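You operate a simulated robot arm through the tools that you are given. There is no shell and no other tool. Be economical: measure what you need, move in short steps, check, and stop when the job is done.

You are at the controls of a simulated robot arm. One attempt, no reset.

Task
Set the release pin's free play to the card and try the height lever.
Fine: free the lock lever, turn the setting knob to within half a millimetre of the card, lock it, then press the height lever.

Only the result counts: the job must be done as asked and must still hold three seconds after the hand-in. Knocking over, shifting, dropping, spilling or breaking anything else fails it.

Robot
A 7-joint arm with a two-finger parallel gripper on a trunk, on a base that drives. Base frame: it is fixed to the floor where the robot stands at the start and does not move with it; the origin is under the middle of the robot, x ahead of it, y to its left, z up; the surface under the hand at the start is at about z = 800. Readings come in mm, rad, newtons and seconds.
With the tool pointing down near the work surface it reaches from about 300 to 740 mm from the robot's upright axis, wherever it stands. Its first joint turns from -2.007 to 2.007 rad. Places, roughly: free play card [600, -200, 800]; free play read-out [500, -200, 800]; pin lock lever [700, 0, 800]; pin setting knob [600, -100, 800]. Payload 3.91 kg.
Tool frame: the origin (TCP) lies between the finger pads and is the grasp point; the fingertips stand 30 mm ahead of it; z points along the fingers, y is the line along which they close. Largest opening 110 mm; finger width 20, thickness 10; the body of the gripper, 48 by 112 mm, starts 55 mm behind the TCP.
Orientation is that of the tool frame in the base frame, as a unit quaternion [w, x, y, z]. With the fingers straight down and closing along the base's y, the tool's x points along the base's -x, its y along +y and its z along -z.

Tools
- The arm moves only by the tool move_arm. Its argument "plan" is a list of rows, each an object (a shift or turn left out is 0, a gripper value left out holds the last) with "travel": the shift along the base's x, y, z in mm, a list of three; "delta_rot": the turn, a rotation vector about the base's x, y, z in rad, a list of three; "hand": the opening in per cent of the stroke, from 0 (shut) to 100 (fully open). In form: [{"travel": [x, y, z], "delta_rot": [ax, ay, az], "hand": hand}, ...]. A call has 1 to 20 rows; each row is the pose to reach, as a shift and turn from the pose commanded when the call began. Each row takes 0.2 s and may step no farther than 50 mm and 0.15 rad from the row before; otherwise, or with a gripper value out of range, the whole call is refused. A pose out of reach is approached as far as the arm can. The call stops where the force on the tool passes 40 N (or 10 N more than at its start, if that is more) or the arm is blocked; 0.2 s more then pass. The fingers move at their own pace (about 108 mm/s each) and stop on an object; they squeeze with about 22 N. The grip force told is the motor's: it shows also when the fingers shut on nothing. Time passes only in rows, and 0.2 s behind the last, so rows that repeat a pose let the fingers close. The reply holds the time, the measured pose of the TCP, the force on the tool along the base axes, the opening and the grip force, in the units named above and with some noise, with the torque about the TCP (base axes, N m) and any sound that the robot's microphone picked up, and new pictures: "show" is both (left out), scene, wrist or none.
- Cameras (640 x 400 px; columns grow to the right, rows downward): "scene" is now at [6.1, 124.9, 1689.7]; the picture's right is [-0.40, -0.91, 0.00], its down [-0.68, 0.30, -0.67] and it looks along [0.61, -0.27, -0.75] (base axes); focal length 275 px, centre (320, 200). "wrist" rides on the gripper at [72, 17, -103] in the tool frame; the picture's right is [-0.23, 0.97, 0.00], its down [-0.76, -0.18, -0.62] and it looks along [-0.61, -0.14, 0.78] (tool axes); focal length 222 px, centre (320, 200). There is no depth. A picture from a camera that has moved, and an enlarged one, comes with that camera's place and axes in the base frame and with its lens. The place of the scene camera against the robot may be out by one fixed shift of up to 12 mm in any direction.
- move_column(by): slides the trunk up (or, below 0, down) by that many mm; the arm and the scene camera ride with it, the base frame stays. It gives what a move gives, with no picture.
- base_move(legs): drives the robot by 1 to 6 legs, each [ahead, turn to the left] in mm and rad, along the robot's own axes; the way and the turn of a leg run together, so that a leg with both is an arc; at most 1500 mm and 3.142 rad a leg. The arm and the cameras ride along, it lands a little off, and it stops where it bumps. It gives what a move gives, and a new picture of the scene camera.
- turn_head(pan, tilt): turns the head with the scene camera to pan (to the left, within 2.705 rad either way) and tilt (down, from -0.506 to 1.204), counted from straight ahead of the robot. It gives what a move gives, and a new picture of the scene camera.
- inspect(camera, box): a new picture of the part [left, top, right, bottom] of that camera's present view, enlarged. No time passes.
- hand_in(): hands the job in; it is judged then, once.

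Go step by step. Nothing tells you exact positions but the pictures and the camera data: compare them with the known pose of the tool, close in by small moves and look again before you grip or let go. The budget is 120 turns and 260 pictures, counting those below and the enlarged ones. Unless the task says otherwise, let go and move clear before handing in, and close with one line.

The tools are called after "Request:" by a JSON object that holds its "method" and its "body". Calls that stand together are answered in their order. move_arm: Moves the arm, as the interface text tells. Its arguments: {"type":"object","properties":{"plan":{"type":"array"},"show":{"type":"string","enum":["both","scene","wrist","none"]}},"required":["plan"]} The other tools are called the same way: move_column (by) slides the trunk up or down; base_move (legs) drives the base; turn_head (pan, tilt) turns the head that bears the scene camera; inspect (camera, box) takes an enlarged picture of a part of a camera's view; hand_in () hands the job in.

At the start:

```text
time_s: 0.0
tcp_pos: [524.9, -137.0, 1138.6]
ee_rot: [0.0, 0.0, 1.0, 0.0]
force: [-0.2, 0.4, -0.2]
torque: [0.02, 0.03, 0.01]
opening: 110.0
gripper_force: 0.1
trunk travel left (down, up): [-800.0, 190.0]
robot x, y, heading: [1.9, 1.1, -0.002]
head pan, tilt: [-0.415, 0.843]
```

scene: 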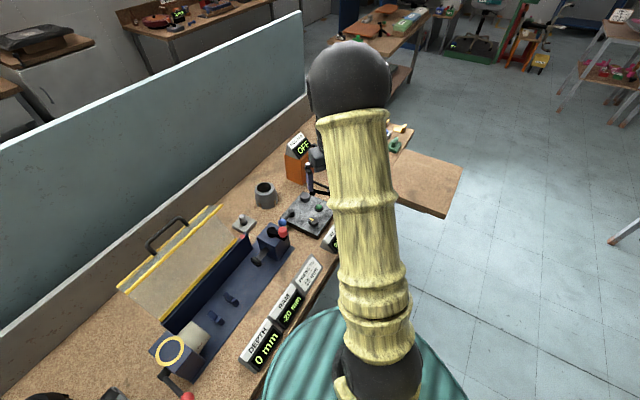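
wrist: 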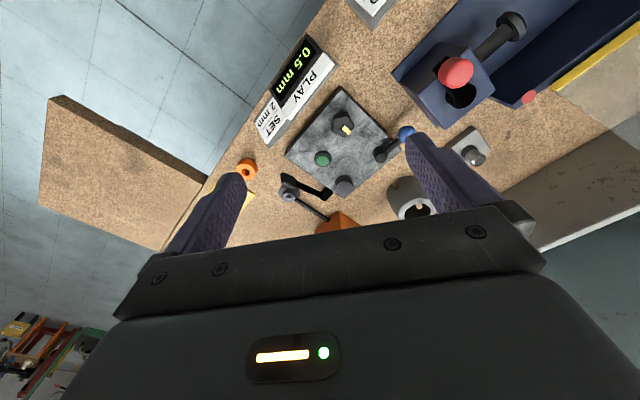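

I see a workbench with a release-pin plate (knob, green button, levers), the read-out "PLAY 0.5 mm" and a card "SET 2 mm". I'll enlarge the views to identify the parts.

Request:
{"method": "inspect", "body": {"camera": "wrist", "box": [220, 20, 420, 240]}}

Request:
{"method": "inspect", "body": {"camera": "scene", "box": [220, 120, 360, 300]}}

Request:
{"method": "inspect", "body": {"camera": "wrist", "box": [240, 0, 640, 240]}}

```text
1.82 times, centred on (320, 130) of wrist
camera zoom: at [454.2, -120.7, 1242.1], right [0.23, 0.97, 0.0], down [0.76, -0.18, 0.62], along [0.61, -0.14, -0.78], focal length 404 px, centre (320, 327)
```

zoom: 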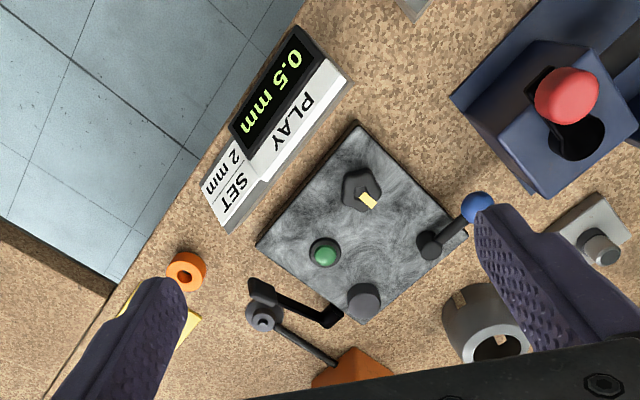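

```text
2.22 times, centred on (290, 210) of scene
camera zoom: at [6.1, 124.9, 1689.7], right [-0.4, -0.91, 0.0], down [-0.68, 0.3, -0.67], along [0.61, -0.27, -0.75], focal length 610 px, centre (387, 178)
```

zoom: 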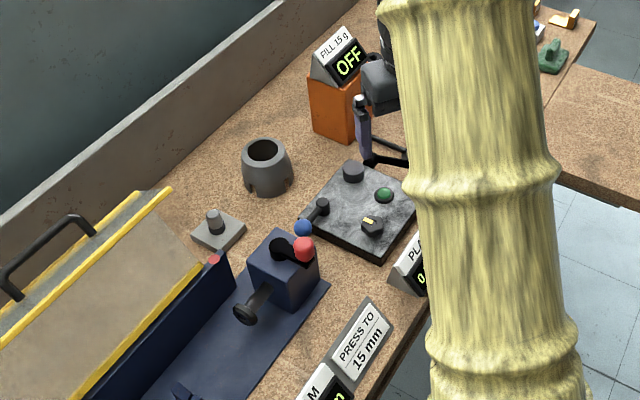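

```text
1.60 times, centred on (440, 120) of wrist
camera zoom: at [454.2, -120.7, 1242.1], right [0.23, 0.97, 0.0], down [0.76, -0.18, 0.62], along [0.61, -0.14, -0.78], focal length 355 px, centre (128, 328)
```

zoom: 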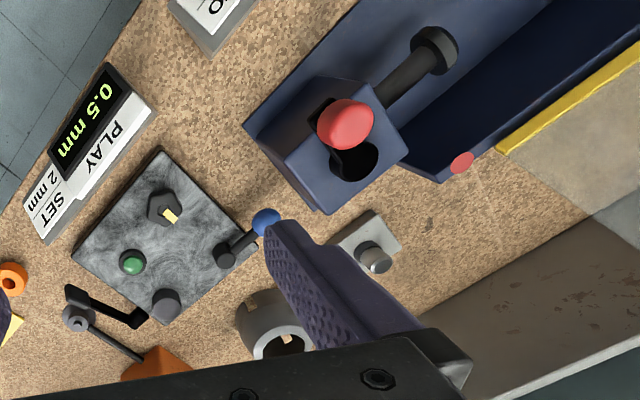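

The knob is near (612,-113), the lock lever with the blue ball has its pivot near (690,-47), and there is a green button near (670,-167). I still need to find the height lever, so I'll back the arm off for a clearer view.

Request:
{"method": "move_arm", "body": {"plan": [{"travel": [-40, -20, 0]}, {"travel": [-80, -40, 0]}, {"travel": [-120, -60, 0]}, {"travel": [-150, -80, 0]}]}}

Request:
{"method": "inspect", "body": {"camera": "wrist", "box": [220, 60, 480, 240]}}

Request:
{"method": "inspect", "body": {"camera": "scene", "box": [240, 100, 440, 260]}}

```text
time_s: 1.0
tcp_pos: [375.1, -214.7, 1137.4]
ee_rot: [0.0, -0.001, 1.0, 0.001]
force: [0.5, -0.6, -0.4]
torque: [-0.03, -0.01, 0.03]
opening: 110.2
gripper_force: 0.1
trunk travel left (down, up): [-800.0, 190.0]
robot x, y, heading: [-1.6, -2.0, 0.007]
head pan, tilt: [-0.415, 0.843]
camera scene: at [5.3, 124.5, 1689.7], right [-0.4, -0.91, 0.0], down [-0.68, 0.3, -0.67], along [0.61, -0.27, -0.75], focal length 275 px, centre (320, 200)
camera wrist: at [304.0, -198.8, 1241.3], right [0.23, 0.97, 0.0], down [0.76, -0.18, 0.62], along [0.61, -0.14, -0.78], focal length 222 px, centre (320, 200)
```

scene: 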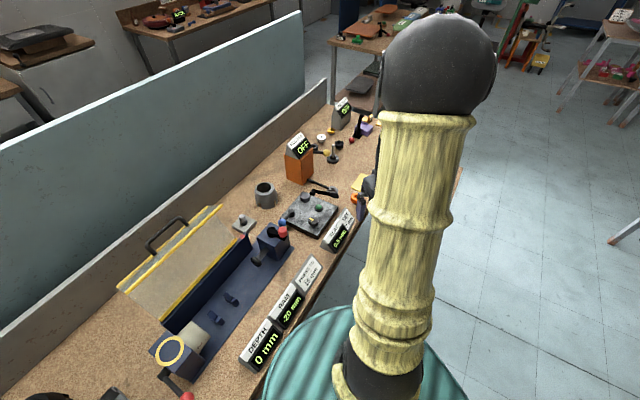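
wrist: 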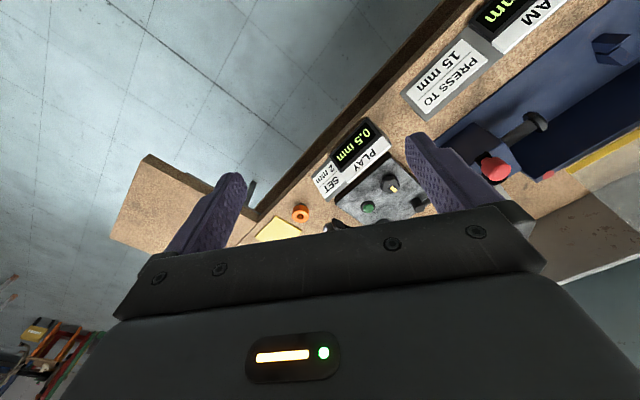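

```text
2.22 times, centred on (350, 150) of wrist
camera zoom: at [304.0, -198.8, 1241.3], right [0.23, 0.97, 0.0], down [0.76, -0.18, 0.62], along [0.61, -0.14, -0.78], focal length 494 px, centre (253, 311)
```

zoom: 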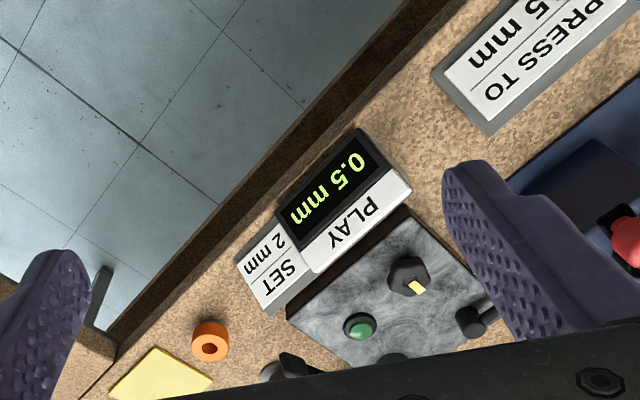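

```text
2.50 times, centred on (340, 180) of scene
camera zoom: at [5.3, 124.5, 1689.7], right [-0.4, -0.91, 0.0], down [-0.68, 0.3, -0.67], along [0.61, -0.27, -0.75], focal length 687 px, centre (270, 250)
```

zoom: 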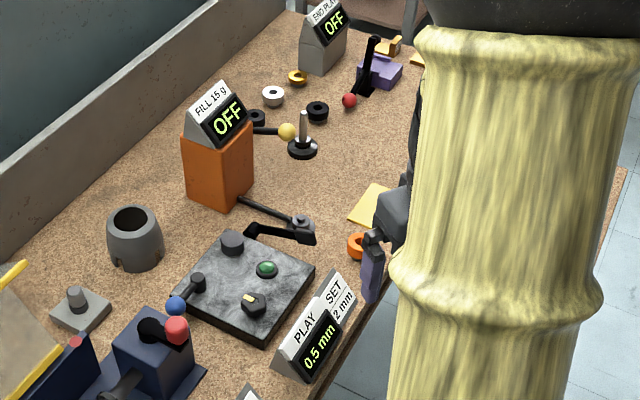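

The black bent lever beside the plate, near the grey post, looks like the height lever. I'll move closer for a better look.

Request:
{"method": "move_arm", "body": {"plan": [{"travel": [45, 10, -15]}, {"travel": [90, 20, -30]}, {"travel": [135, 25, -45]}, {"travel": [175, 25, -60]}, {"travel": [215, 25, -70]}, {"travel": [250, 25, -80]}]}}

Request:
{"method": "inspect", "body": {"camera": "wrist", "box": [180, 20, 440, 220]}}

Request:
{"method": "inspect", "body": {"camera": "scene", "box": [260, 140, 360, 240]}}

```text
time_s: 2.4
tcp_pos: [627.0, -190.6, 1057.4]
ee_rot: [-0.001, 0.0, 1.0, 0.0]
force: [-0.1, 0.4, -0.3]
torque: [0.01, 0.01, -0.01]
opening: 109.9
gripper_force: 0.0
trunk travel left (down, up): [-800.0, 190.0]
robot x, y, heading: [-0.3, -0.0, 0.0]
head pan, tilt: [-0.415, 0.843]
camera scene: at [7.6, 124.7, 1689.7], right [-0.4, -0.91, 0.0], down [-0.68, 0.3, -0.66], along [0.61, -0.27, -0.75], focal length 275 px, centre (320, 200)
camera wrist: at [555.6, -175.6, 1161.6], right [0.23, 0.97, 0.0], down [0.76, -0.18, 0.62], along [0.61, -0.14, -0.78], focal length 222 px, centre (320, 200)
```

scene: 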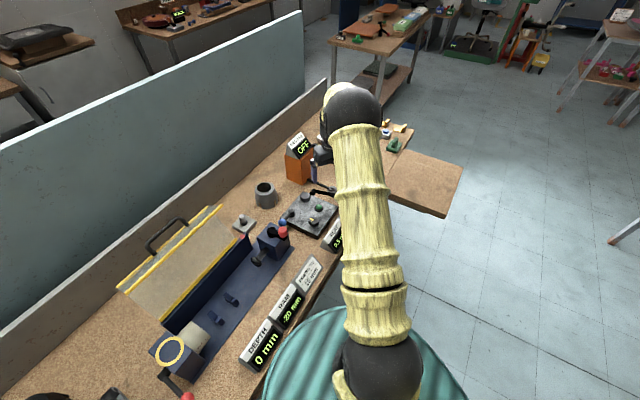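
wrist: 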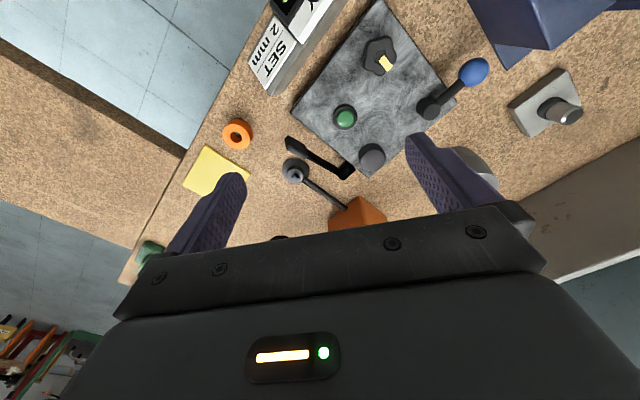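

```text
2.00 times, centred on (310, 120) of wrist
camera zoom: at [555.6, -175.6, 1161.6], right [0.23, 0.97, 0.0], down [0.76, -0.18, 0.62], along [0.61, -0.14, -0.78], focal length 444 px, centre (340, 360)
```

zoom: 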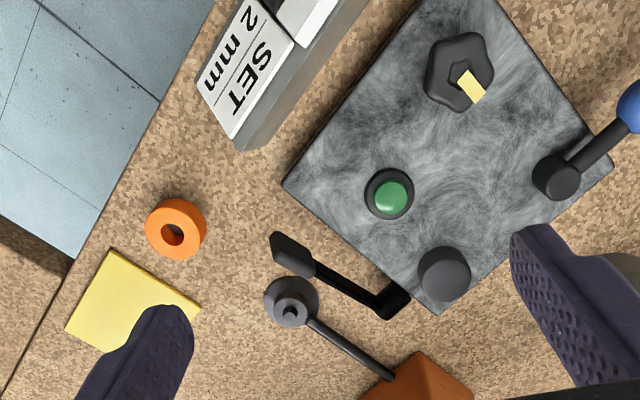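

```text
4.00 times, centred on (310, 190) of scene
camera zoom: at [7.6, 124.7, 1689.7], right [-0.4, -0.91, 0.0], down [-0.68, 0.3, -0.66], along [0.61, -0.27, -0.75], focal length 1099 px, centre (360, 240)
```

zoom: 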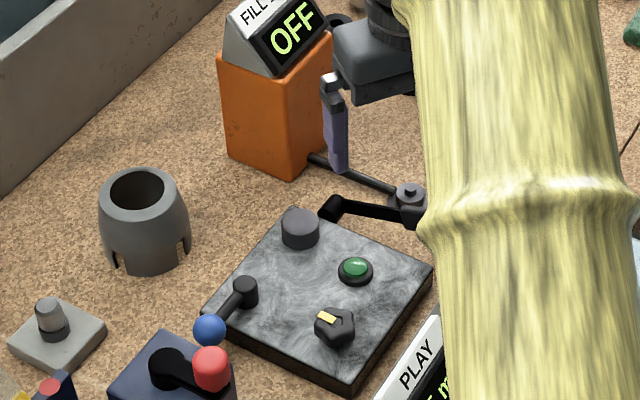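

I've located the parts by triangulation:
- Lock lever: pivot (683,-50,840), ball (650,0,838).
- Knob: (604,-113), top at about 850.
- Height-lever paddle: (701,-249,830).

I'll close the fingers and approach the ball side of the lock lever.

Request:
{"method": "move_arm", "body": {"plan": [{"travel": [0, 45, -10], "hand": 0}, {"travel": [0, 90, -20]}, {"travel": [-3, 130, -30]}, {"travel": [-6, 170, -40]}, {"travel": [-8, 170, -85]}, {"travel": [-8, 170, -125]}]}}

Request:
{"method": "inspect", "body": {"camera": "wrist", "box": [200, 0, 460, 220]}}

Request:
{"method": "inspect", "body": {"camera": "scene", "box": [240, 160, 360, 280]}}

```text
time_s: 3.8
tcp_pos: [618.3, -21.2, 933.3]
ee_rot: [-0.001, 0.0, 1.0, -0.001]
force: [1.1, -0.6, 0.3]
torque: [0.0, 0.0, 0.01]
opening: 0.1
gripper_force: 22.0
trunk travel left (down, up): [-800.0, 190.0]
robot x, y, heading: [1.5, -1.6, -0.005]
head pan, tilt: [-0.415, 0.843]
camera scene: at [6.7, 125.3, 1689.7], right [-0.4, -0.91, 0.0], down [-0.68, 0.3, -0.66], along [0.61, -0.27, -0.75], focal length 275 px, centre (320, 200)
camera wrist: at [547.1, -5.4, 1037.1], right [0.23, 0.97, 0.0], down [0.76, -0.18, 0.62], along [0.61, -0.14, -0.78], focal length 222 px, centre (320, 200)
```

scene: 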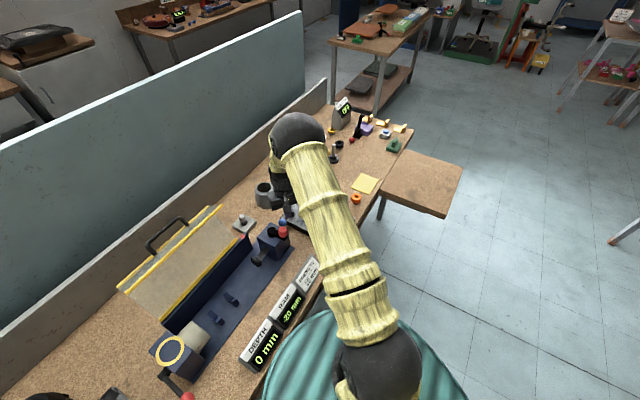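
wrist: 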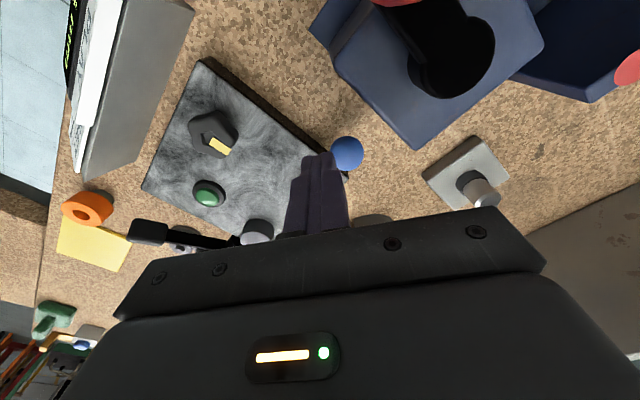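

```text
1.82 times, centred on (330, 110) of wrist
camera zoom: at [547.1, -5.4, 1037.1], right [0.23, 0.97, 0.0], down [0.76, -0.18, 0.62], along [0.61, -0.14, -0.78], focal length 404 px, centre (302, 364)
```

zoom: 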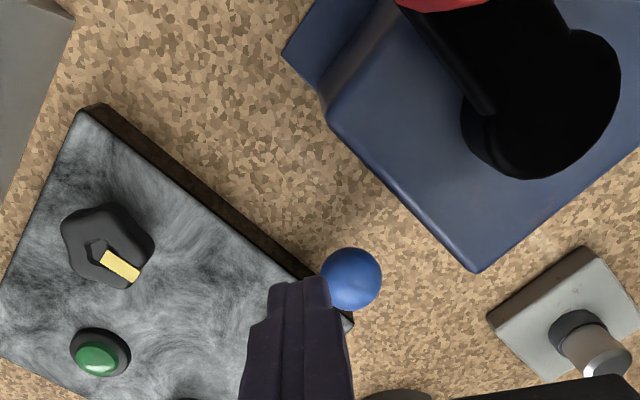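

```text
3.33 times, centred on (300, 220) of scene
camera zoom: at [6.7, 125.3, 1689.7], right [-0.4, -0.91, 0.0], down [-0.68, 0.3, -0.66], along [0.61, -0.27, -0.75], focal length 916 px, centre (387, 133)
```

zoom: 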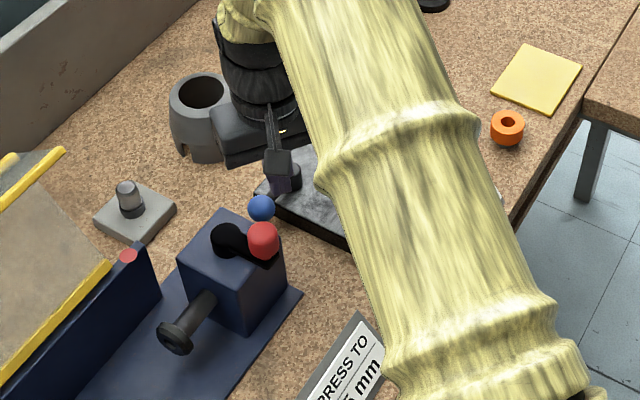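

The ball is confirmed at (652,-2,838). I'll lower beside it and push along the plate's long axis, in the (0.8, 0.6) direction.

Request:
{"method": "move_arm", "body": {"plan": [{"travel": [0, -2, -40]}, {"travel": [0, -2, -73]}, {"travel": [8, 4, -73]}, {"travel": [14, 9, -73]}, {"travel": [20, 13, -73]}, {"travel": [26, 17, -73]}, {"travel": [32, 21, -73]}]}}

Request:
{"method": "inspect", "body": {"camera": "wrist", "box": [200, 0, 460, 220]}}

```text
time_s: 5.4
tcp_pos: [649.3, -0.9, 859.2]
ee_rot: [-0.001, 0.0, 1.0, 0.0]
force: [-0.7, 1.0, -0.9]
torque: [-0.04, -0.01, -0.05]
opening: 0.0
gripper_force: 22.0
trunk travel left (down, up): [-800.0, 190.0]
robot x, y, heading: [0.2, 3.3, -0.003]
head pan, tilt: [-0.415, 0.843]
camera scene: at [6.3, 125.1, 1689.6], right [-0.4, -0.91, 0.0], down [-0.68, 0.3, -0.66], along [0.61, -0.27, -0.75], focal length 275 px, centre (320, 200)
camera wrist: at [578.5, 15.7, 963.3], right [0.23, 0.97, 0.0], down [0.76, -0.18, 0.62], along [0.61, -0.14, -0.78], focal length 222 px, centre (320, 200)
```

scene: 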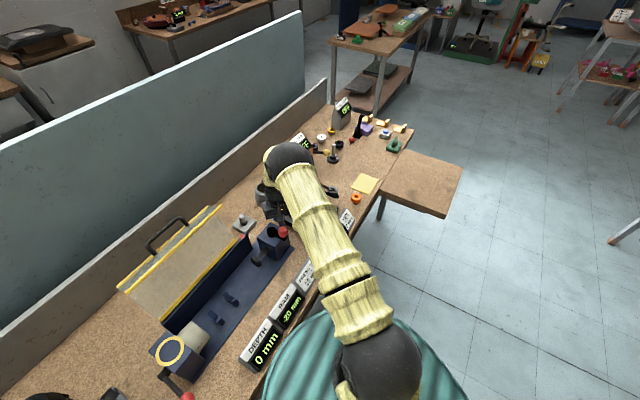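
wrist: 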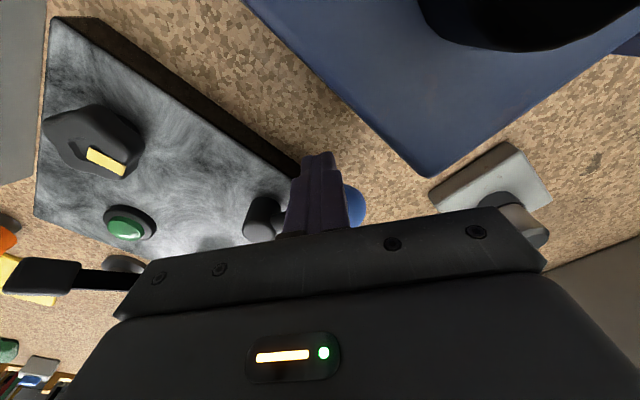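

```text
1.82 times, centred on (330, 110) of wrist
camera zoom: at [578.5, 15.7, 963.3], right [0.23, 0.97, 0.0], down [0.76, -0.18, 0.62], along [0.61, -0.14, -0.78], focal length 404 px, centre (302, 364)
```

zoom: 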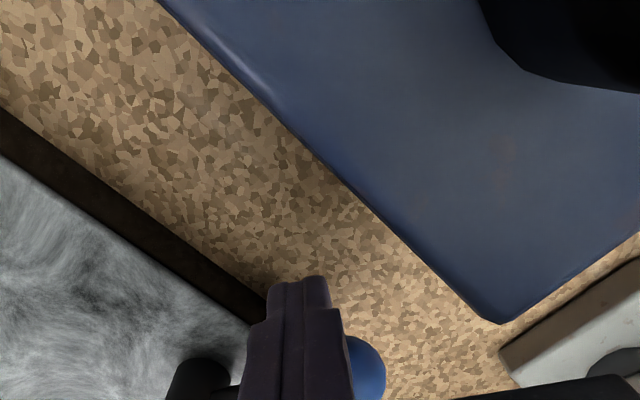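

The lever yields easily in this direction. I'll follow its arc until it meets a stop.

Request:
{"method": "move_arm", "body": {"plan": [{"travel": [6, 7, 0]}, {"travel": [14, 10, 0]}, {"travel": [22, 12, 0]}, {"travel": [30, 13, 0]}, {"travel": [38, 13, 0]}, {"travel": [46, 11, 0]}, {"travel": [54, 9, 0]}]}}

```text
time_s: 7.0
tcp_pos: [705.2, 8.9, 859.7]
ee_rot: [0.0, 0.0, 1.0, 0.0]
force: [-0.4, 0.3, -0.5]
torque: [0.0, 0.0, -0.02]
opening: 0.0
gripper_force: 22.2
trunk travel left (down, up): [-800.0, 190.0]
robot x, y, heading: [0.7, 0.9, 0.002]
head pan, tilt: [-0.415, 0.843]
camera scene: at [6.2, 125.0, 1689.6], right [-0.4, -0.91, 0.0], down [-0.68, 0.3, -0.67], along [0.61, -0.27, -0.75], focal length 275 px, centre (320, 200)
camera wrist: at [632.5, 25.2, 964.0], right [0.23, 0.97, 0.0], down [0.76, -0.18, 0.62], along [0.61, -0.14, -0.78], focal length 222 px, centre (320, 200)
```

scene: 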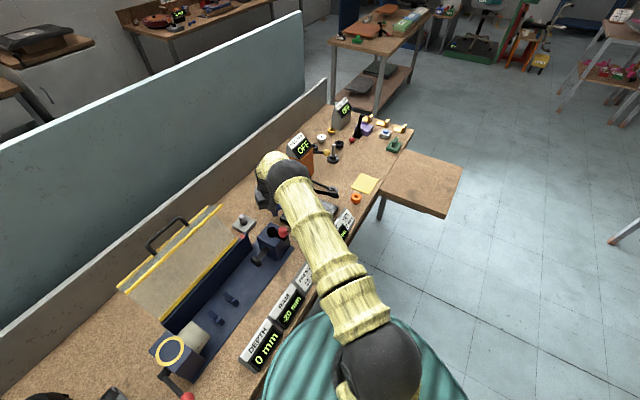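
wrist: 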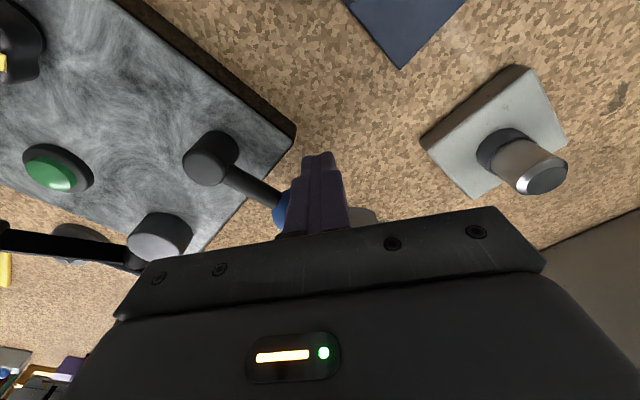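

Request:
{"method": "move_arm", "body": {"plan": [{"travel": [7, -3, 0]}, {"travel": [14, -7, 0]}, {"travel": [20, -13, 0]}, {"travel": [26, -20, 0]}, {"travel": [29, -28, 0]}, {"travel": [30, -36, 0]}]}}

Request:
{"method": "inspect", "body": {"camera": "wrist", "box": [0, 0, 460, 260]}}

```text
time_s: 7.7
tcp_pos: [714.9, 9.0, 861.2]
ee_rot: [-0.005, -0.003, 1.0, 0.004]
force: [-9.3, 8.1, 13.1]
torque: [-0.18, -0.13, -0.04]
opening: 0.2
gripper_force: 22.2
trunk travel left (down, up): [-800.0, 190.0]
robot x, y, heading: [-4.4, 1.1, -0.003]
head pan, tilt: [-0.415, 0.843]
stopped in row 3: the force on the tool passed its limit at 45 N (the readings are from after the stop); the commanded pose is now the measured one
camera scene: at [3.7, 125.4, 1689.9], right [-0.4, -0.92, 0.0], down [-0.68, 0.3, -0.67], along [0.61, -0.27, -0.75], focal length 275 px, centre (320, 200)
camera wrist: at [644.3, 23.8, 966.7], right [0.22, 0.98, 0.01], down [0.77, -0.18, 0.61], along [0.6, -0.13, -0.79], focal length 222 px, centre (320, 200)
```

scene: 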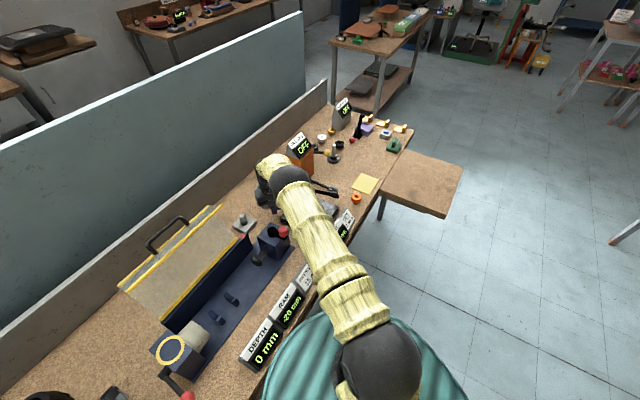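
wrist: 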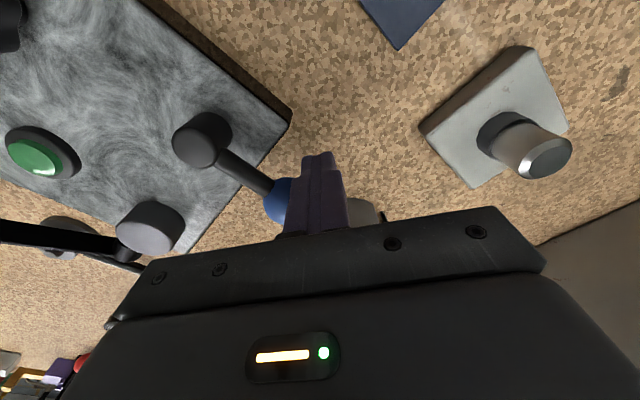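

```text
1.39 times, centred on (230, 130) of wrist
camera zoom: at [644.3, 23.8, 966.7], right [0.22, 0.98, 0.01], down [0.77, -0.18, 0.61], along [0.6, -0.13, -0.79], focal length 309 px, centre (445, 297)
```

zoom: 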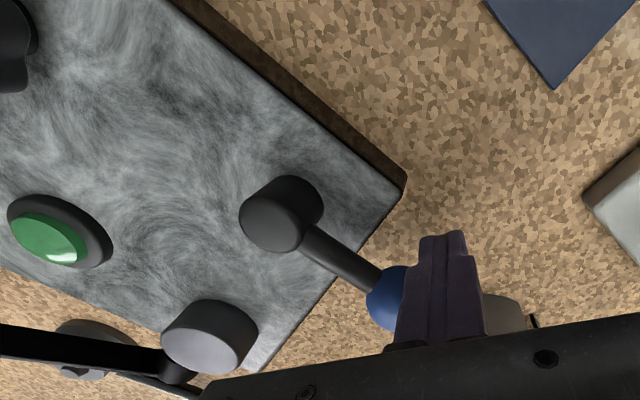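

The lever has reached a stop about 85–90° round, so it should be free. I'll back off, lift, and go to view the knob and read-out.

Request:
{"method": "move_arm", "body": {"plan": [{"travel": [-4, 8, 0]}, {"travel": [-5, 10, 40]}, {"travel": [-5, 10, 90]}, {"travel": [-40, -10, 120]}, {"travel": [-80, -40, 140]}, {"travel": [-110, -80, 140]}, {"travel": [-111, -120, 140], "hand": 55}]}}

Request:
{"method": "inspect", "body": {"camera": "wrist", "box": [180, 0, 500, 220]}}

Request:
{"method": "inspect", "body": {"camera": "scene", "box": [240, 140, 400, 280]}}

```text
refused: row 4 steps farther than a row can; nothing moved
```

```text
1.82 times, centred on (340, 110) of wrist
camera zoom: at [644.3, 23.8, 966.7], right [0.22, 0.98, 0.01], down [0.77, -0.18, 0.61], along [0.6, -0.13, -0.79], focal length 404 px, centre (284, 364)
```

zoom: 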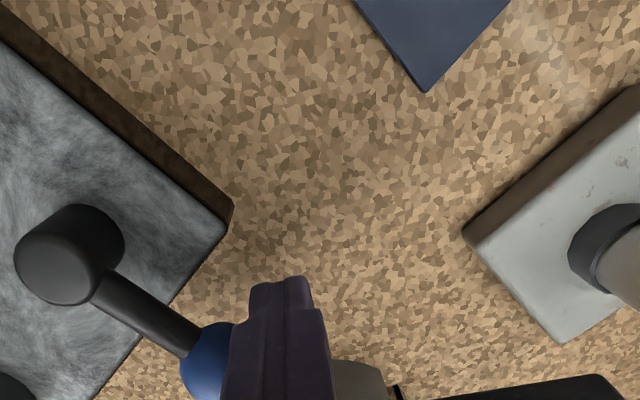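

```text
2.86 times, centred on (320, 210) of scene
camera zoom: at [3.7, 125.4, 1689.9], right [-0.4, -0.92, 0.0], down [-0.68, 0.3, -0.67], along [0.61, -0.27, -0.75], focal length 785 px, centre (320, 171)
```

zoom: 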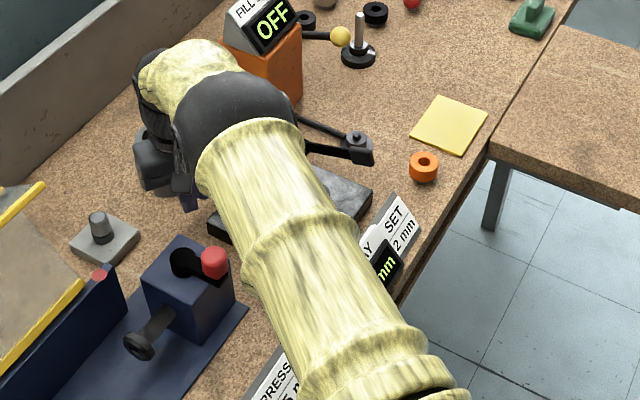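

Request:
{"method": "move_arm", "body": {"plan": [{"travel": [-4, 8, 0]}, {"travel": [-5, 10, 40]}, {"travel": [-5, 10, 85]}, {"travel": [-30, 0, 115]}, {"travel": [-60, -25, 135]}, {"travel": [-90, -60, 140]}, {"travel": [-111, -90, 140], "hand": 55}, {"travel": [-111, -120, 140], "hand": 55}]}}

Request:
{"method": "inspect", "body": {"camera": "wrist", "box": [180, 0, 500, 220]}}

Request:
{"method": "inspect", "body": {"camera": "scene", "box": [240, 140, 400, 280]}}

```text
time_s: 9.5
tcp_pos: [604.8, -115.5, 999.4]
ee_rot: [-0.007, -0.001, 1.0, 0.003]
force: [-0.3, 0.7, 0.6]
torque: [0.04, 0.01, -0.02]
opening: 60.5
gripper_force: 0.0
trunk travel left (down, up): [-800.0, 190.0]
robot x, y, heading: [3.4, -1.7, 0.003]
head pan, tilt: [-0.415, 0.843]
camera scene: at [6.1, 123.9, 1689.7], right [-0.4, -0.92, 0.0], down [-0.68, 0.3, -0.66], along [0.61, -0.27, -0.75], focal length 275 px, centre (320, 200)
camera wrist: at [534.6, -100.1, 1104.6], right [0.22, 0.97, 0.0], down [0.77, -0.18, 0.61], along [0.6, -0.13, -0.79], focal length 222 px, centre (320, 200)
```

scene: 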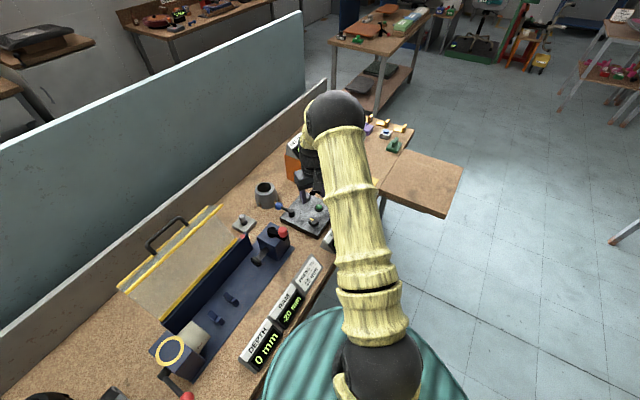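
wrist: 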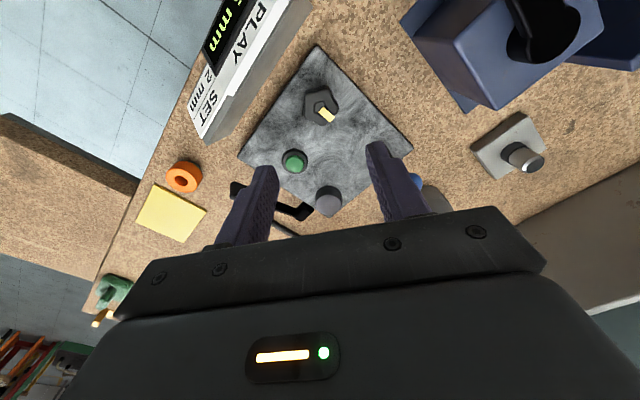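

```text
1.82 times, centred on (340, 110) of wrist
camera zoom: at [534.6, -100.1, 1104.6], right [0.22, 0.97, 0.0], down [0.77, -0.18, 0.61], along [0.6, -0.13, -0.79], focal length 404 px, centre (284, 364)
```

zoom: 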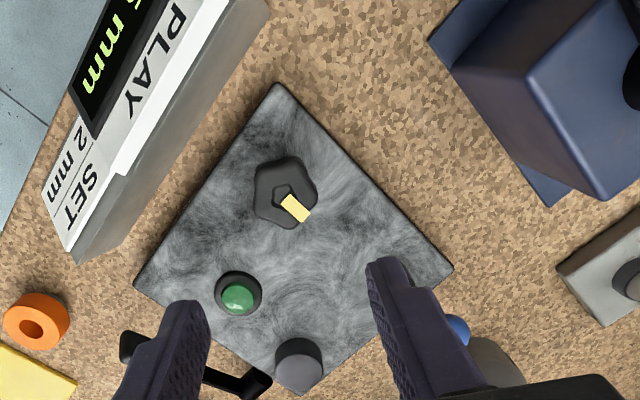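

```text
2.86 times, centred on (320, 210) of scene
camera zoom: at [6.1, 123.9, 1689.7], right [-0.4, -0.92, 0.0], down [-0.68, 0.3, -0.66], along [0.61, -0.27, -0.75], focal length 785 px, centre (320, 171)
```

zoom: 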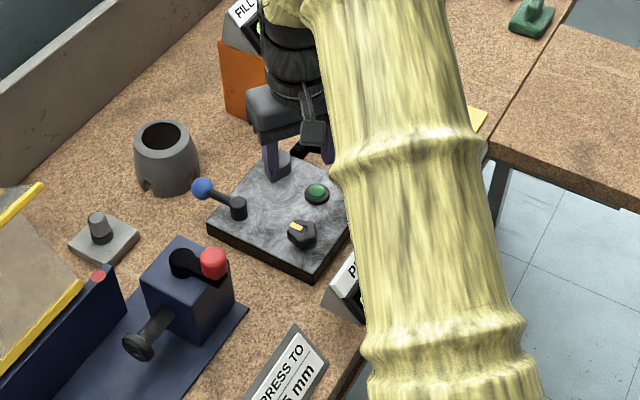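

The lever now points along its free direction, and the knob is near (602,-112). I'll lower part way with the fingers open for another look.

Request:
{"method": "move_arm", "body": {"plan": [{"travel": [-3, 3, -40]}, {"travel": [-3, 3, -75]}]}}

Request:
{"method": "inspect", "body": {"camera": "wrist", "box": [180, 20, 480, 220]}}

```text
time_s: 10.1
tcp_pos: [604.5, -111.7, 926.5]
ee_rot: [-0.005, -0.002, 1.0, 0.004]
force: [0.2, 0.0, 0.2]
torque: [0.03, 0.04, 0.01]
opening: 60.7
gripper_force: 0.1
trunk travel left (down, up): [-800.0, 190.0]
robot x, y, heading: [-0.9, -0.4, -0.001]
head pan, tilt: [-0.415, 0.843]
camera scene: at [6.5, 124.8, 1689.7], right [-0.4, -0.92, 0.0], down [-0.68, 0.3, -0.66], along [0.61, -0.27, -0.75], focal length 275 px, centre (320, 200)
camera wrist: at [533.0, -96.8, 1030.1], right [0.22, 0.97, 0.0], down [0.77, -0.18, 0.61], along [0.6, -0.13, -0.79], focal length 222 px, centre (320, 200)
```

scene: 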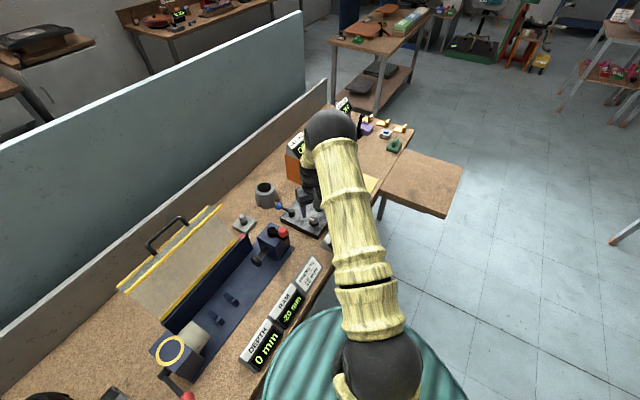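
wrist: 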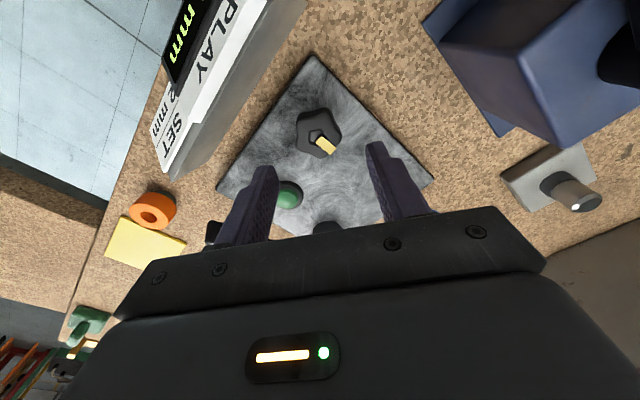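

```text
2.00 times, centred on (330, 120) of wrist
camera zoom: at [533.0, -96.8, 1030.1], right [0.22, 0.97, 0.0], down [0.77, -0.18, 0.61], along [0.6, -0.13, -0.79], focal length 444 px, centre (300, 360)
```

zoom: 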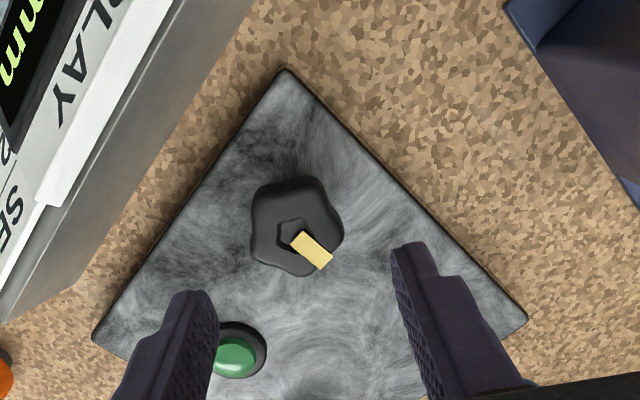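

Knob centre refined to about (603,-113.5), roughly 41 mm across. I'll lower around it and close.

Request:
{"method": "move_arm", "body": {"plan": [{"travel": [-1, -2, -35]}, {"travel": [-1, -2, -68]}, {"travel": [-1, -2, -68], "hand": 20}, {"travel": [-1, -2, -68], "hand": 20}, {"travel": [-1, -2, -68], "hand": 20}]}}

Request:
{"method": "inspect", "body": {"camera": "wrist", "box": [120, 0, 480, 220]}}

Request:
{"method": "inspect", "body": {"camera": "scene", "box": [240, 160, 400, 280]}}

```text
time_s: 11.3
tcp_pos: [602.2, -113.1, 860.3]
ee_rot: [-0.003, -0.002, 1.0, 0.002]
force: [1.3, 1.3, 32.2]
torque: [-0.45, 0.86, 0.06]
opening: 38.3
gripper_force: 44.7
trunk travel left (down, up): [-800.0, 190.0]
robot x, y, heading: [-2.9, 1.3, -0.002]
head pan, tilt: [-0.415, 0.843]
camera scene: at [2.5, 125.9, 1689.9], right [-0.4, -0.92, 0.0], down [-0.68, 0.3, -0.67], along [0.61, -0.27, -0.75], focal length 275 px, centre (320, 200)
camera wrist: at [530.9, -98.2, 964.5], right [0.22, 0.97, 0.0], down [0.77, -0.18, 0.62], along [0.6, -0.14, -0.79], focal length 222 px, centre (320, 200)
```

scene: 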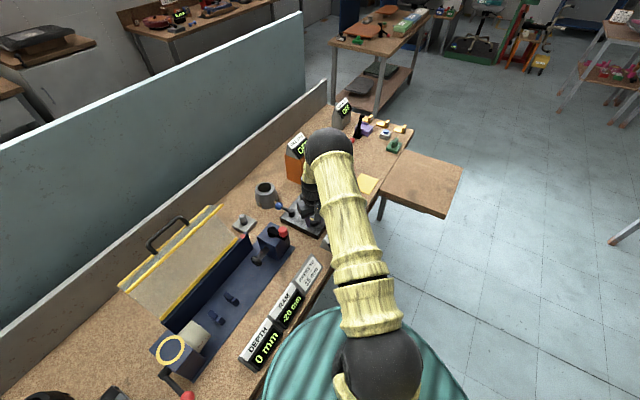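
wrist: 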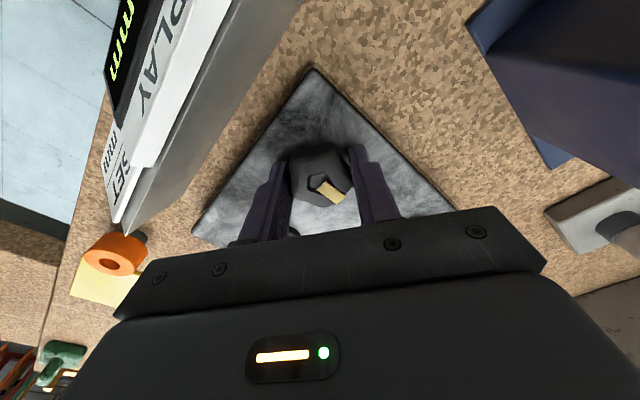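

```text
1.78 times, centred on (300, 110) of wrist
camera zoom: at [530.9, -98.2, 964.5], right [0.22, 0.97, 0.0], down [0.77, -0.18, 0.62], along [0.6, -0.14, -0.79], focal length 395 px, centre (356, 360)
```

zoom: 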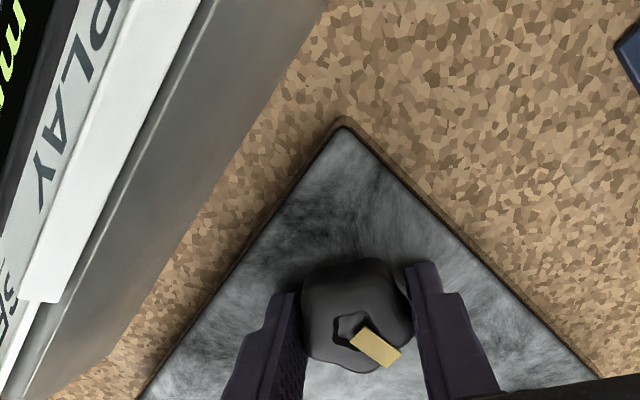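

```text
3.33 times, centred on (320, 220) of scene
camera zoom: at [2.5, 125.9, 1689.9], right [-0.4, -0.92, 0.0], down [-0.68, 0.3, -0.67], along [0.61, -0.27, -0.75], focal length 916 px, centre (320, 133)
```

zoom: 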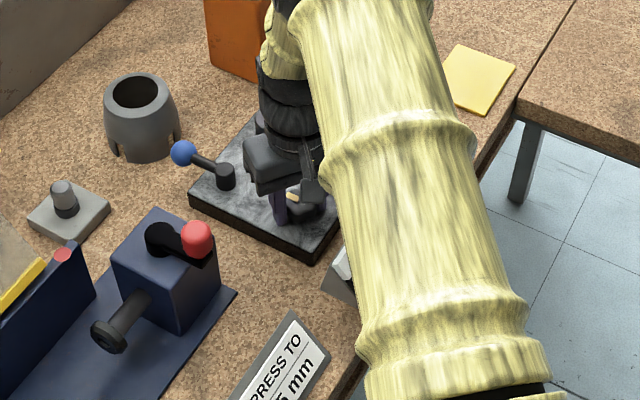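

The knob is gripped at 38 mm, with the fingertips resting lightly on the plate. I'll raise a few mm to unload them and turn clockwise as a trial.

Request:
{"method": "move_arm", "body": {"plan": [{"travel": [0, 0, 3]}, {"travel": [0, 0, 3], "delta_rot": [0, 0, -0.1]}, {"travel": [0, 0, 3], "delta_rot": [0, 0, -0.2]}, {"travel": [0, 0, 3], "delta_rot": [0, 0, -0.3]}, {"travel": [0, 0, 3], "delta_rot": [0, 0, -0.4]}, {"travel": [0, 0, 3], "delta_rot": [0, 0, -0.5]}]}}

Request:
{"method": "inspect", "body": {"camera": "wrist", "box": [120, 0, 480, 220]}}

```text
time_s: 12.7
tcp_pos: [602.3, -114.6, 860.3]
ee_rot: [-0.004, 0.248, 0.969, 0.004]
force: [12.0, -2.2, 10.1]
torque: [-1.22, -0.86, 0.05]
opening: 38.3
gripper_force: 44.7
trunk travel left (down, up): [-800.0, 190.0]
robot x, y, heading: [-1.8, 1.6, -0.001]
head pan, tilt: [-0.415, 0.843]
camera scene: at [6.5, 125.1, 1689.7], right [-0.4, -0.92, 0.0], down [-0.68, 0.3, -0.66], along [0.61, -0.27, -0.75], focal length 275 px, centre (320, 200)
camera wrist: at [547.9, -66.4, 965.0], right [0.67, 0.75, 0.0], down [0.59, -0.53, 0.61], along [0.46, -0.41, -0.79], focal length 222 px, centre (320, 200)
```

scene: 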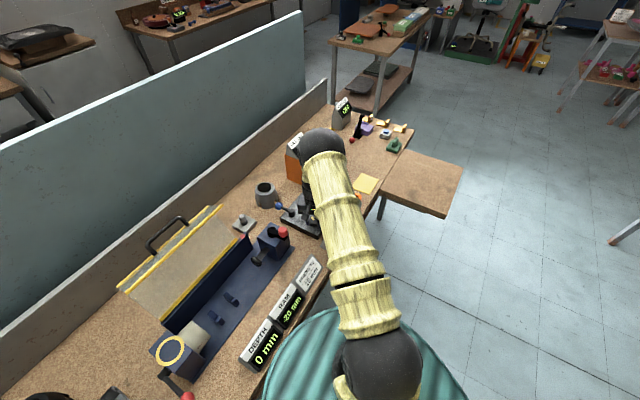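
wrist: 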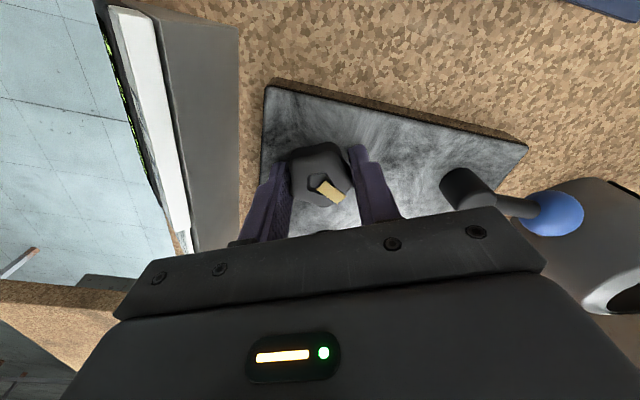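

```text
1.78 times, centred on (300, 110) of wrist
camera zoom: at [547.9, -66.4, 965.0], right [0.67, 0.75, 0.0], down [0.59, -0.53, 0.61], along [0.46, -0.41, -0.79], focal length 395 px, centre (356, 360)
```

zoom: 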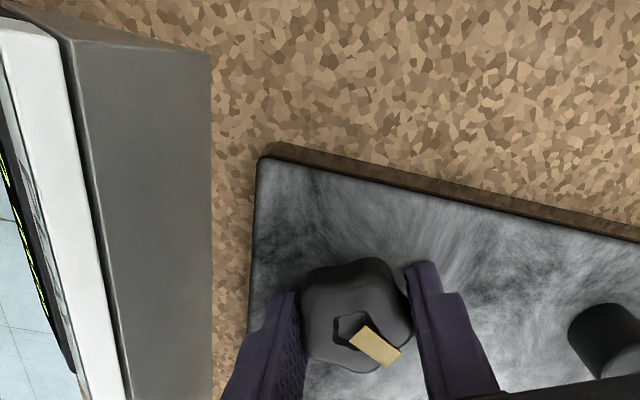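

The knob turns with the gripper, but I can't see the digits from here. I'll release, lift, and read the display.

Request:
{"method": "move_arm", "body": {"plan": [{"hand": 55}, {"hand": 55}, {"travel": [0, 0, 45]}, {"travel": [-20, 0, 85], "delta_rot": [0, 0, 0.12]}, {"travel": [-40, 0, 115], "delta_rot": [0, 0, 0.25]}, {"travel": [-60, 0, 135], "delta_rot": [0, 0, 0.38]}, {"travel": [-80, 0, 155], "delta_rot": [0, 0, 0.5]}], "show": "wrist"}}

Request:
{"method": "inspect", "body": {"camera": "wrist", "box": [120, 0, 480, 220]}}

```text
time_s: 14.3
tcp_pos: [520.9, -114.0, 1014.8]
ee_rot: [-0.006, -0.002, 1.0, 0.003]
force: [-0.2, 0.2, 0.6]
torque: [0.03, 0.0, -0.01]
opening: 60.7
gripper_force: 0.1
trunk travel left (down, up): [-800.0, 190.0]
robot x, y, heading: [-1.3, 2.2, 0.004]
head pan, tilt: [-0.415, 0.843]
camera wrist: at [449.7, -98.5, 1119.9], right [0.22, 0.98, 0.0], down [0.77, -0.18, 0.61], along [0.6, -0.13, -0.79], focal length 222 px, centre (320, 200)
```

wrist: 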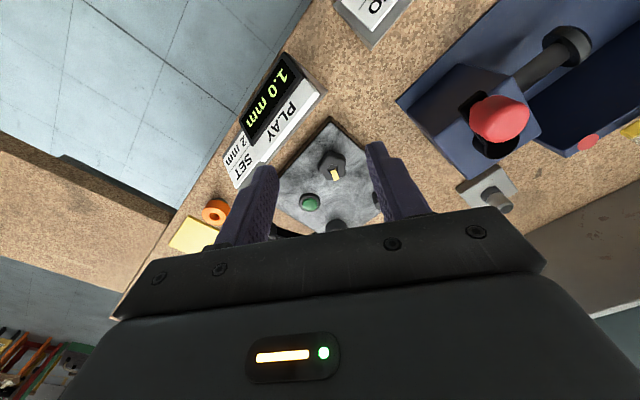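

```text
1.78 times, centred on (300, 110) of wrist
camera zoom: at [449.7, -98.5, 1119.9], right [0.22, 0.98, 0.0], down [0.77, -0.18, 0.61], along [0.6, -0.13, -0.79], focal length 395 px, centre (356, 360)
```

zoom: 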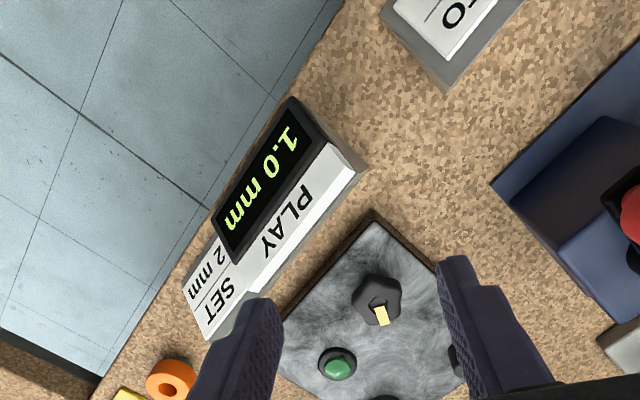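

The read-out shows 1.0 mm after 0.5 rad, so clockwise adds about 1 mm per rad. I need about 1.0 rad more clockwise, so I'll regrip.

Request:
{"method": "move_arm", "body": {"plan": [{"travel": [27, 0, -30], "delta_rot": [0, 0, 0.06]}, {"travel": [54, 0, -60], "delta_rot": [0, 0, 0.13]}, {"travel": [81, 0, -85], "delta_rot": [0, 0, 0.13]}, {"travel": [81, 0, -120], "delta_rot": [0, 0, 0.13]}, {"travel": [81, 0, -151], "delta_rot": [0, 0, 0.13]}, {"travel": [81, 0, -151], "delta_rot": [0, 0, 0.13], "hand": 20}, {"travel": [81, 0, -151], "delta_rot": [0, 0, 0.13], "hand": 20}, {"travel": [81, 0, -151], "delta_rot": [0, 0, 0.13], "hand": 20}], "show": "wrist"}}

```text
time_s: 16.1
tcp_pos: [601.6, -113.0, 863.1]
ee_rot: [-0.007, -0.068, 0.998, 0.004]
force: [0.8, 2.3, -10.1]
torque: [-0.41, -1.03, -0.01]
opening: 38.0
gripper_force: 45.0
trunk travel left (down, up): [-800.0, 190.0]
robot x, y, heading: [-1.4, -1.6, 0.003]
head pan, tilt: [-0.415, 0.843]
camera wrist: at [530.7, -107.5, 968.2], right [0.09, 1.0, 0.0], down [0.79, -0.08, 0.61], along [0.61, -0.06, -0.79], focal length 222 px, centre (320, 200)
```

wrist: 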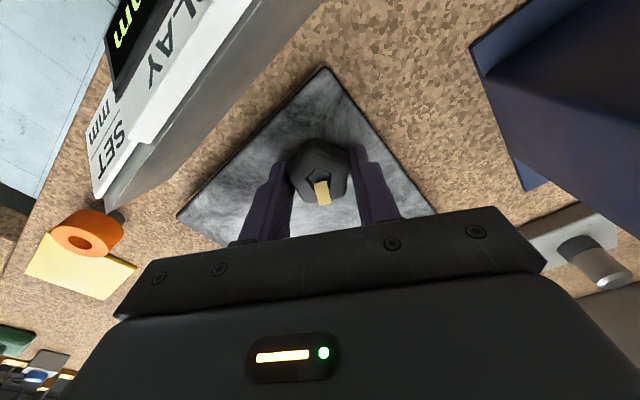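

Gripped at 38 mm; now I'll turn 1.0 rad clockwise and release.

Request:
{"method": "move_arm", "body": {"plan": [{"delta_rot": [0, 0, -0.1]}, {"delta_rot": [0, 0, -0.2]}, {"delta_rot": [0, 0, -0.3]}, {"delta_rot": [0, 0, -0.4]}, {"delta_rot": [0, 0, -0.5]}, {"delta_rot": [0, 0, -0.6]}, {"delta_rot": [0, 0, -0.7]}, {"delta_rot": [0, 0, -0.8]}, {"delta_rot": [0, 0, -0.9]}, {"delta_rot": [0, 0, -1.0]}, {"delta_rot": [0, 0, -1.0]}], "show": "wrist"}}

```text
time_s: 18.5
tcp_pos: [602.4, -114.5, 863.2]
ee_rot: [-0.004, 0.421, 0.907, 0.005]
force: [0.9, -8.1, -1.6]
torque: [-0.21, 0.33, -0.05]
opening: 38.1
gripper_force: 45.0
trunk travel left (down, up): [-800.0, 190.0]
robot x, y, heading: [-0.2, 0.6, 0.0]
head pan, tilt: [-0.415, 0.843]
camera wrist: at [569.0, -50.8, 968.1], right [0.89, 0.46, 0.0], down [0.36, -0.7, 0.61], along [0.28, -0.54, -0.79], focal length 222 px, centre (320, 200)
```

wrist: 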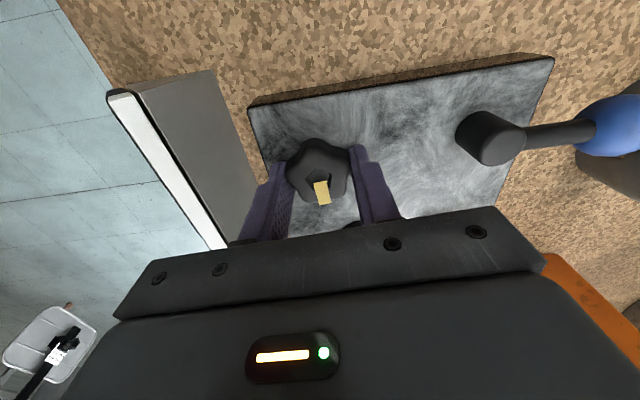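

Request:
{"method": "move_arm", "body": {"plan": [{"hand": 55}, {"hand": 55}, {"travel": [0, 0, 45]}, {"travel": [-20, 0, 85], "delta_rot": [0, 0, 0.14]}, {"travel": [-35, 0, 105], "delta_rot": [0, 0, 0.28]}, {"travel": [-50, 0, 125], "delta_rot": [0, 0, 0.42]}, {"travel": [-60, 0, 140], "delta_rot": [0, 0, 0.56]}, {"travel": [-70, 0, 150], "delta_rot": [0, 0, 0.7]}, {"travel": [-80, 0, 152], "delta_rot": [0, 0, 0.84]}, {"travel": [-80, 0, 152], "delta_rot": [0, 0, 0.87]}], "show": "wrist"}}

Request:
{"method": "inspect", "body": {"camera": "wrist", "box": [120, 0, 480, 220]}}

```text
time_s: 20.7
tcp_pos: [522.2, -112.5, 1014.8]
ee_rot: [-0.005, -0.003, 1.0, 0.003]
force: [0.4, -0.6, -0.2]
torque: [-0.03, 0.03, 0.04]
opening: 60.3
gripper_force: 0.1
trunk travel left (down, up): [-800.0, 190.0]
robot x, y, heading: [-0.7, -1.6, 0.0]
head pan, tilt: [-0.415, 0.843]
camera wrist: at [451.6, -97.6, 1119.9], right [0.22, 0.98, 0.0], down [0.77, -0.18, 0.61], along [0.6, -0.13, -0.79], focal length 222 px, centre (320, 200)
```

wrist: 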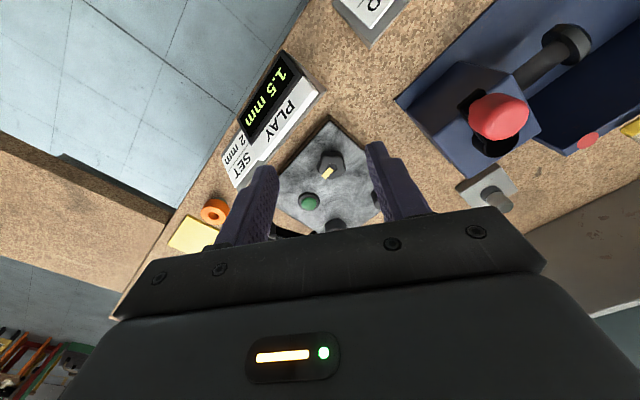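

```text
1.78 times, centred on (300, 110) of wrist
camera zoom: at [451.6, -97.6, 1119.9], right [0.22, 0.98, 0.0], down [0.77, -0.18, 0.61], along [0.6, -0.13, -0.79], focal length 395 px, centre (356, 360)
```

zoom: 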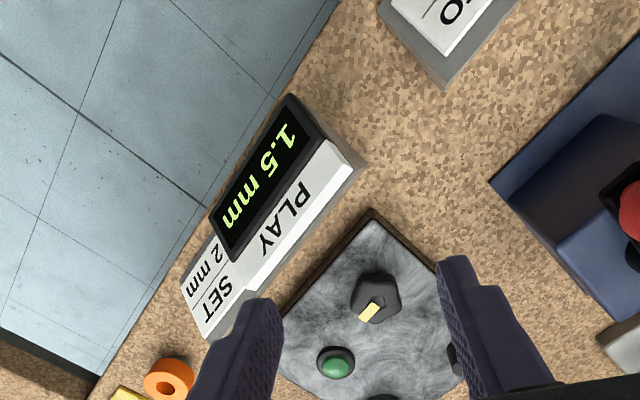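

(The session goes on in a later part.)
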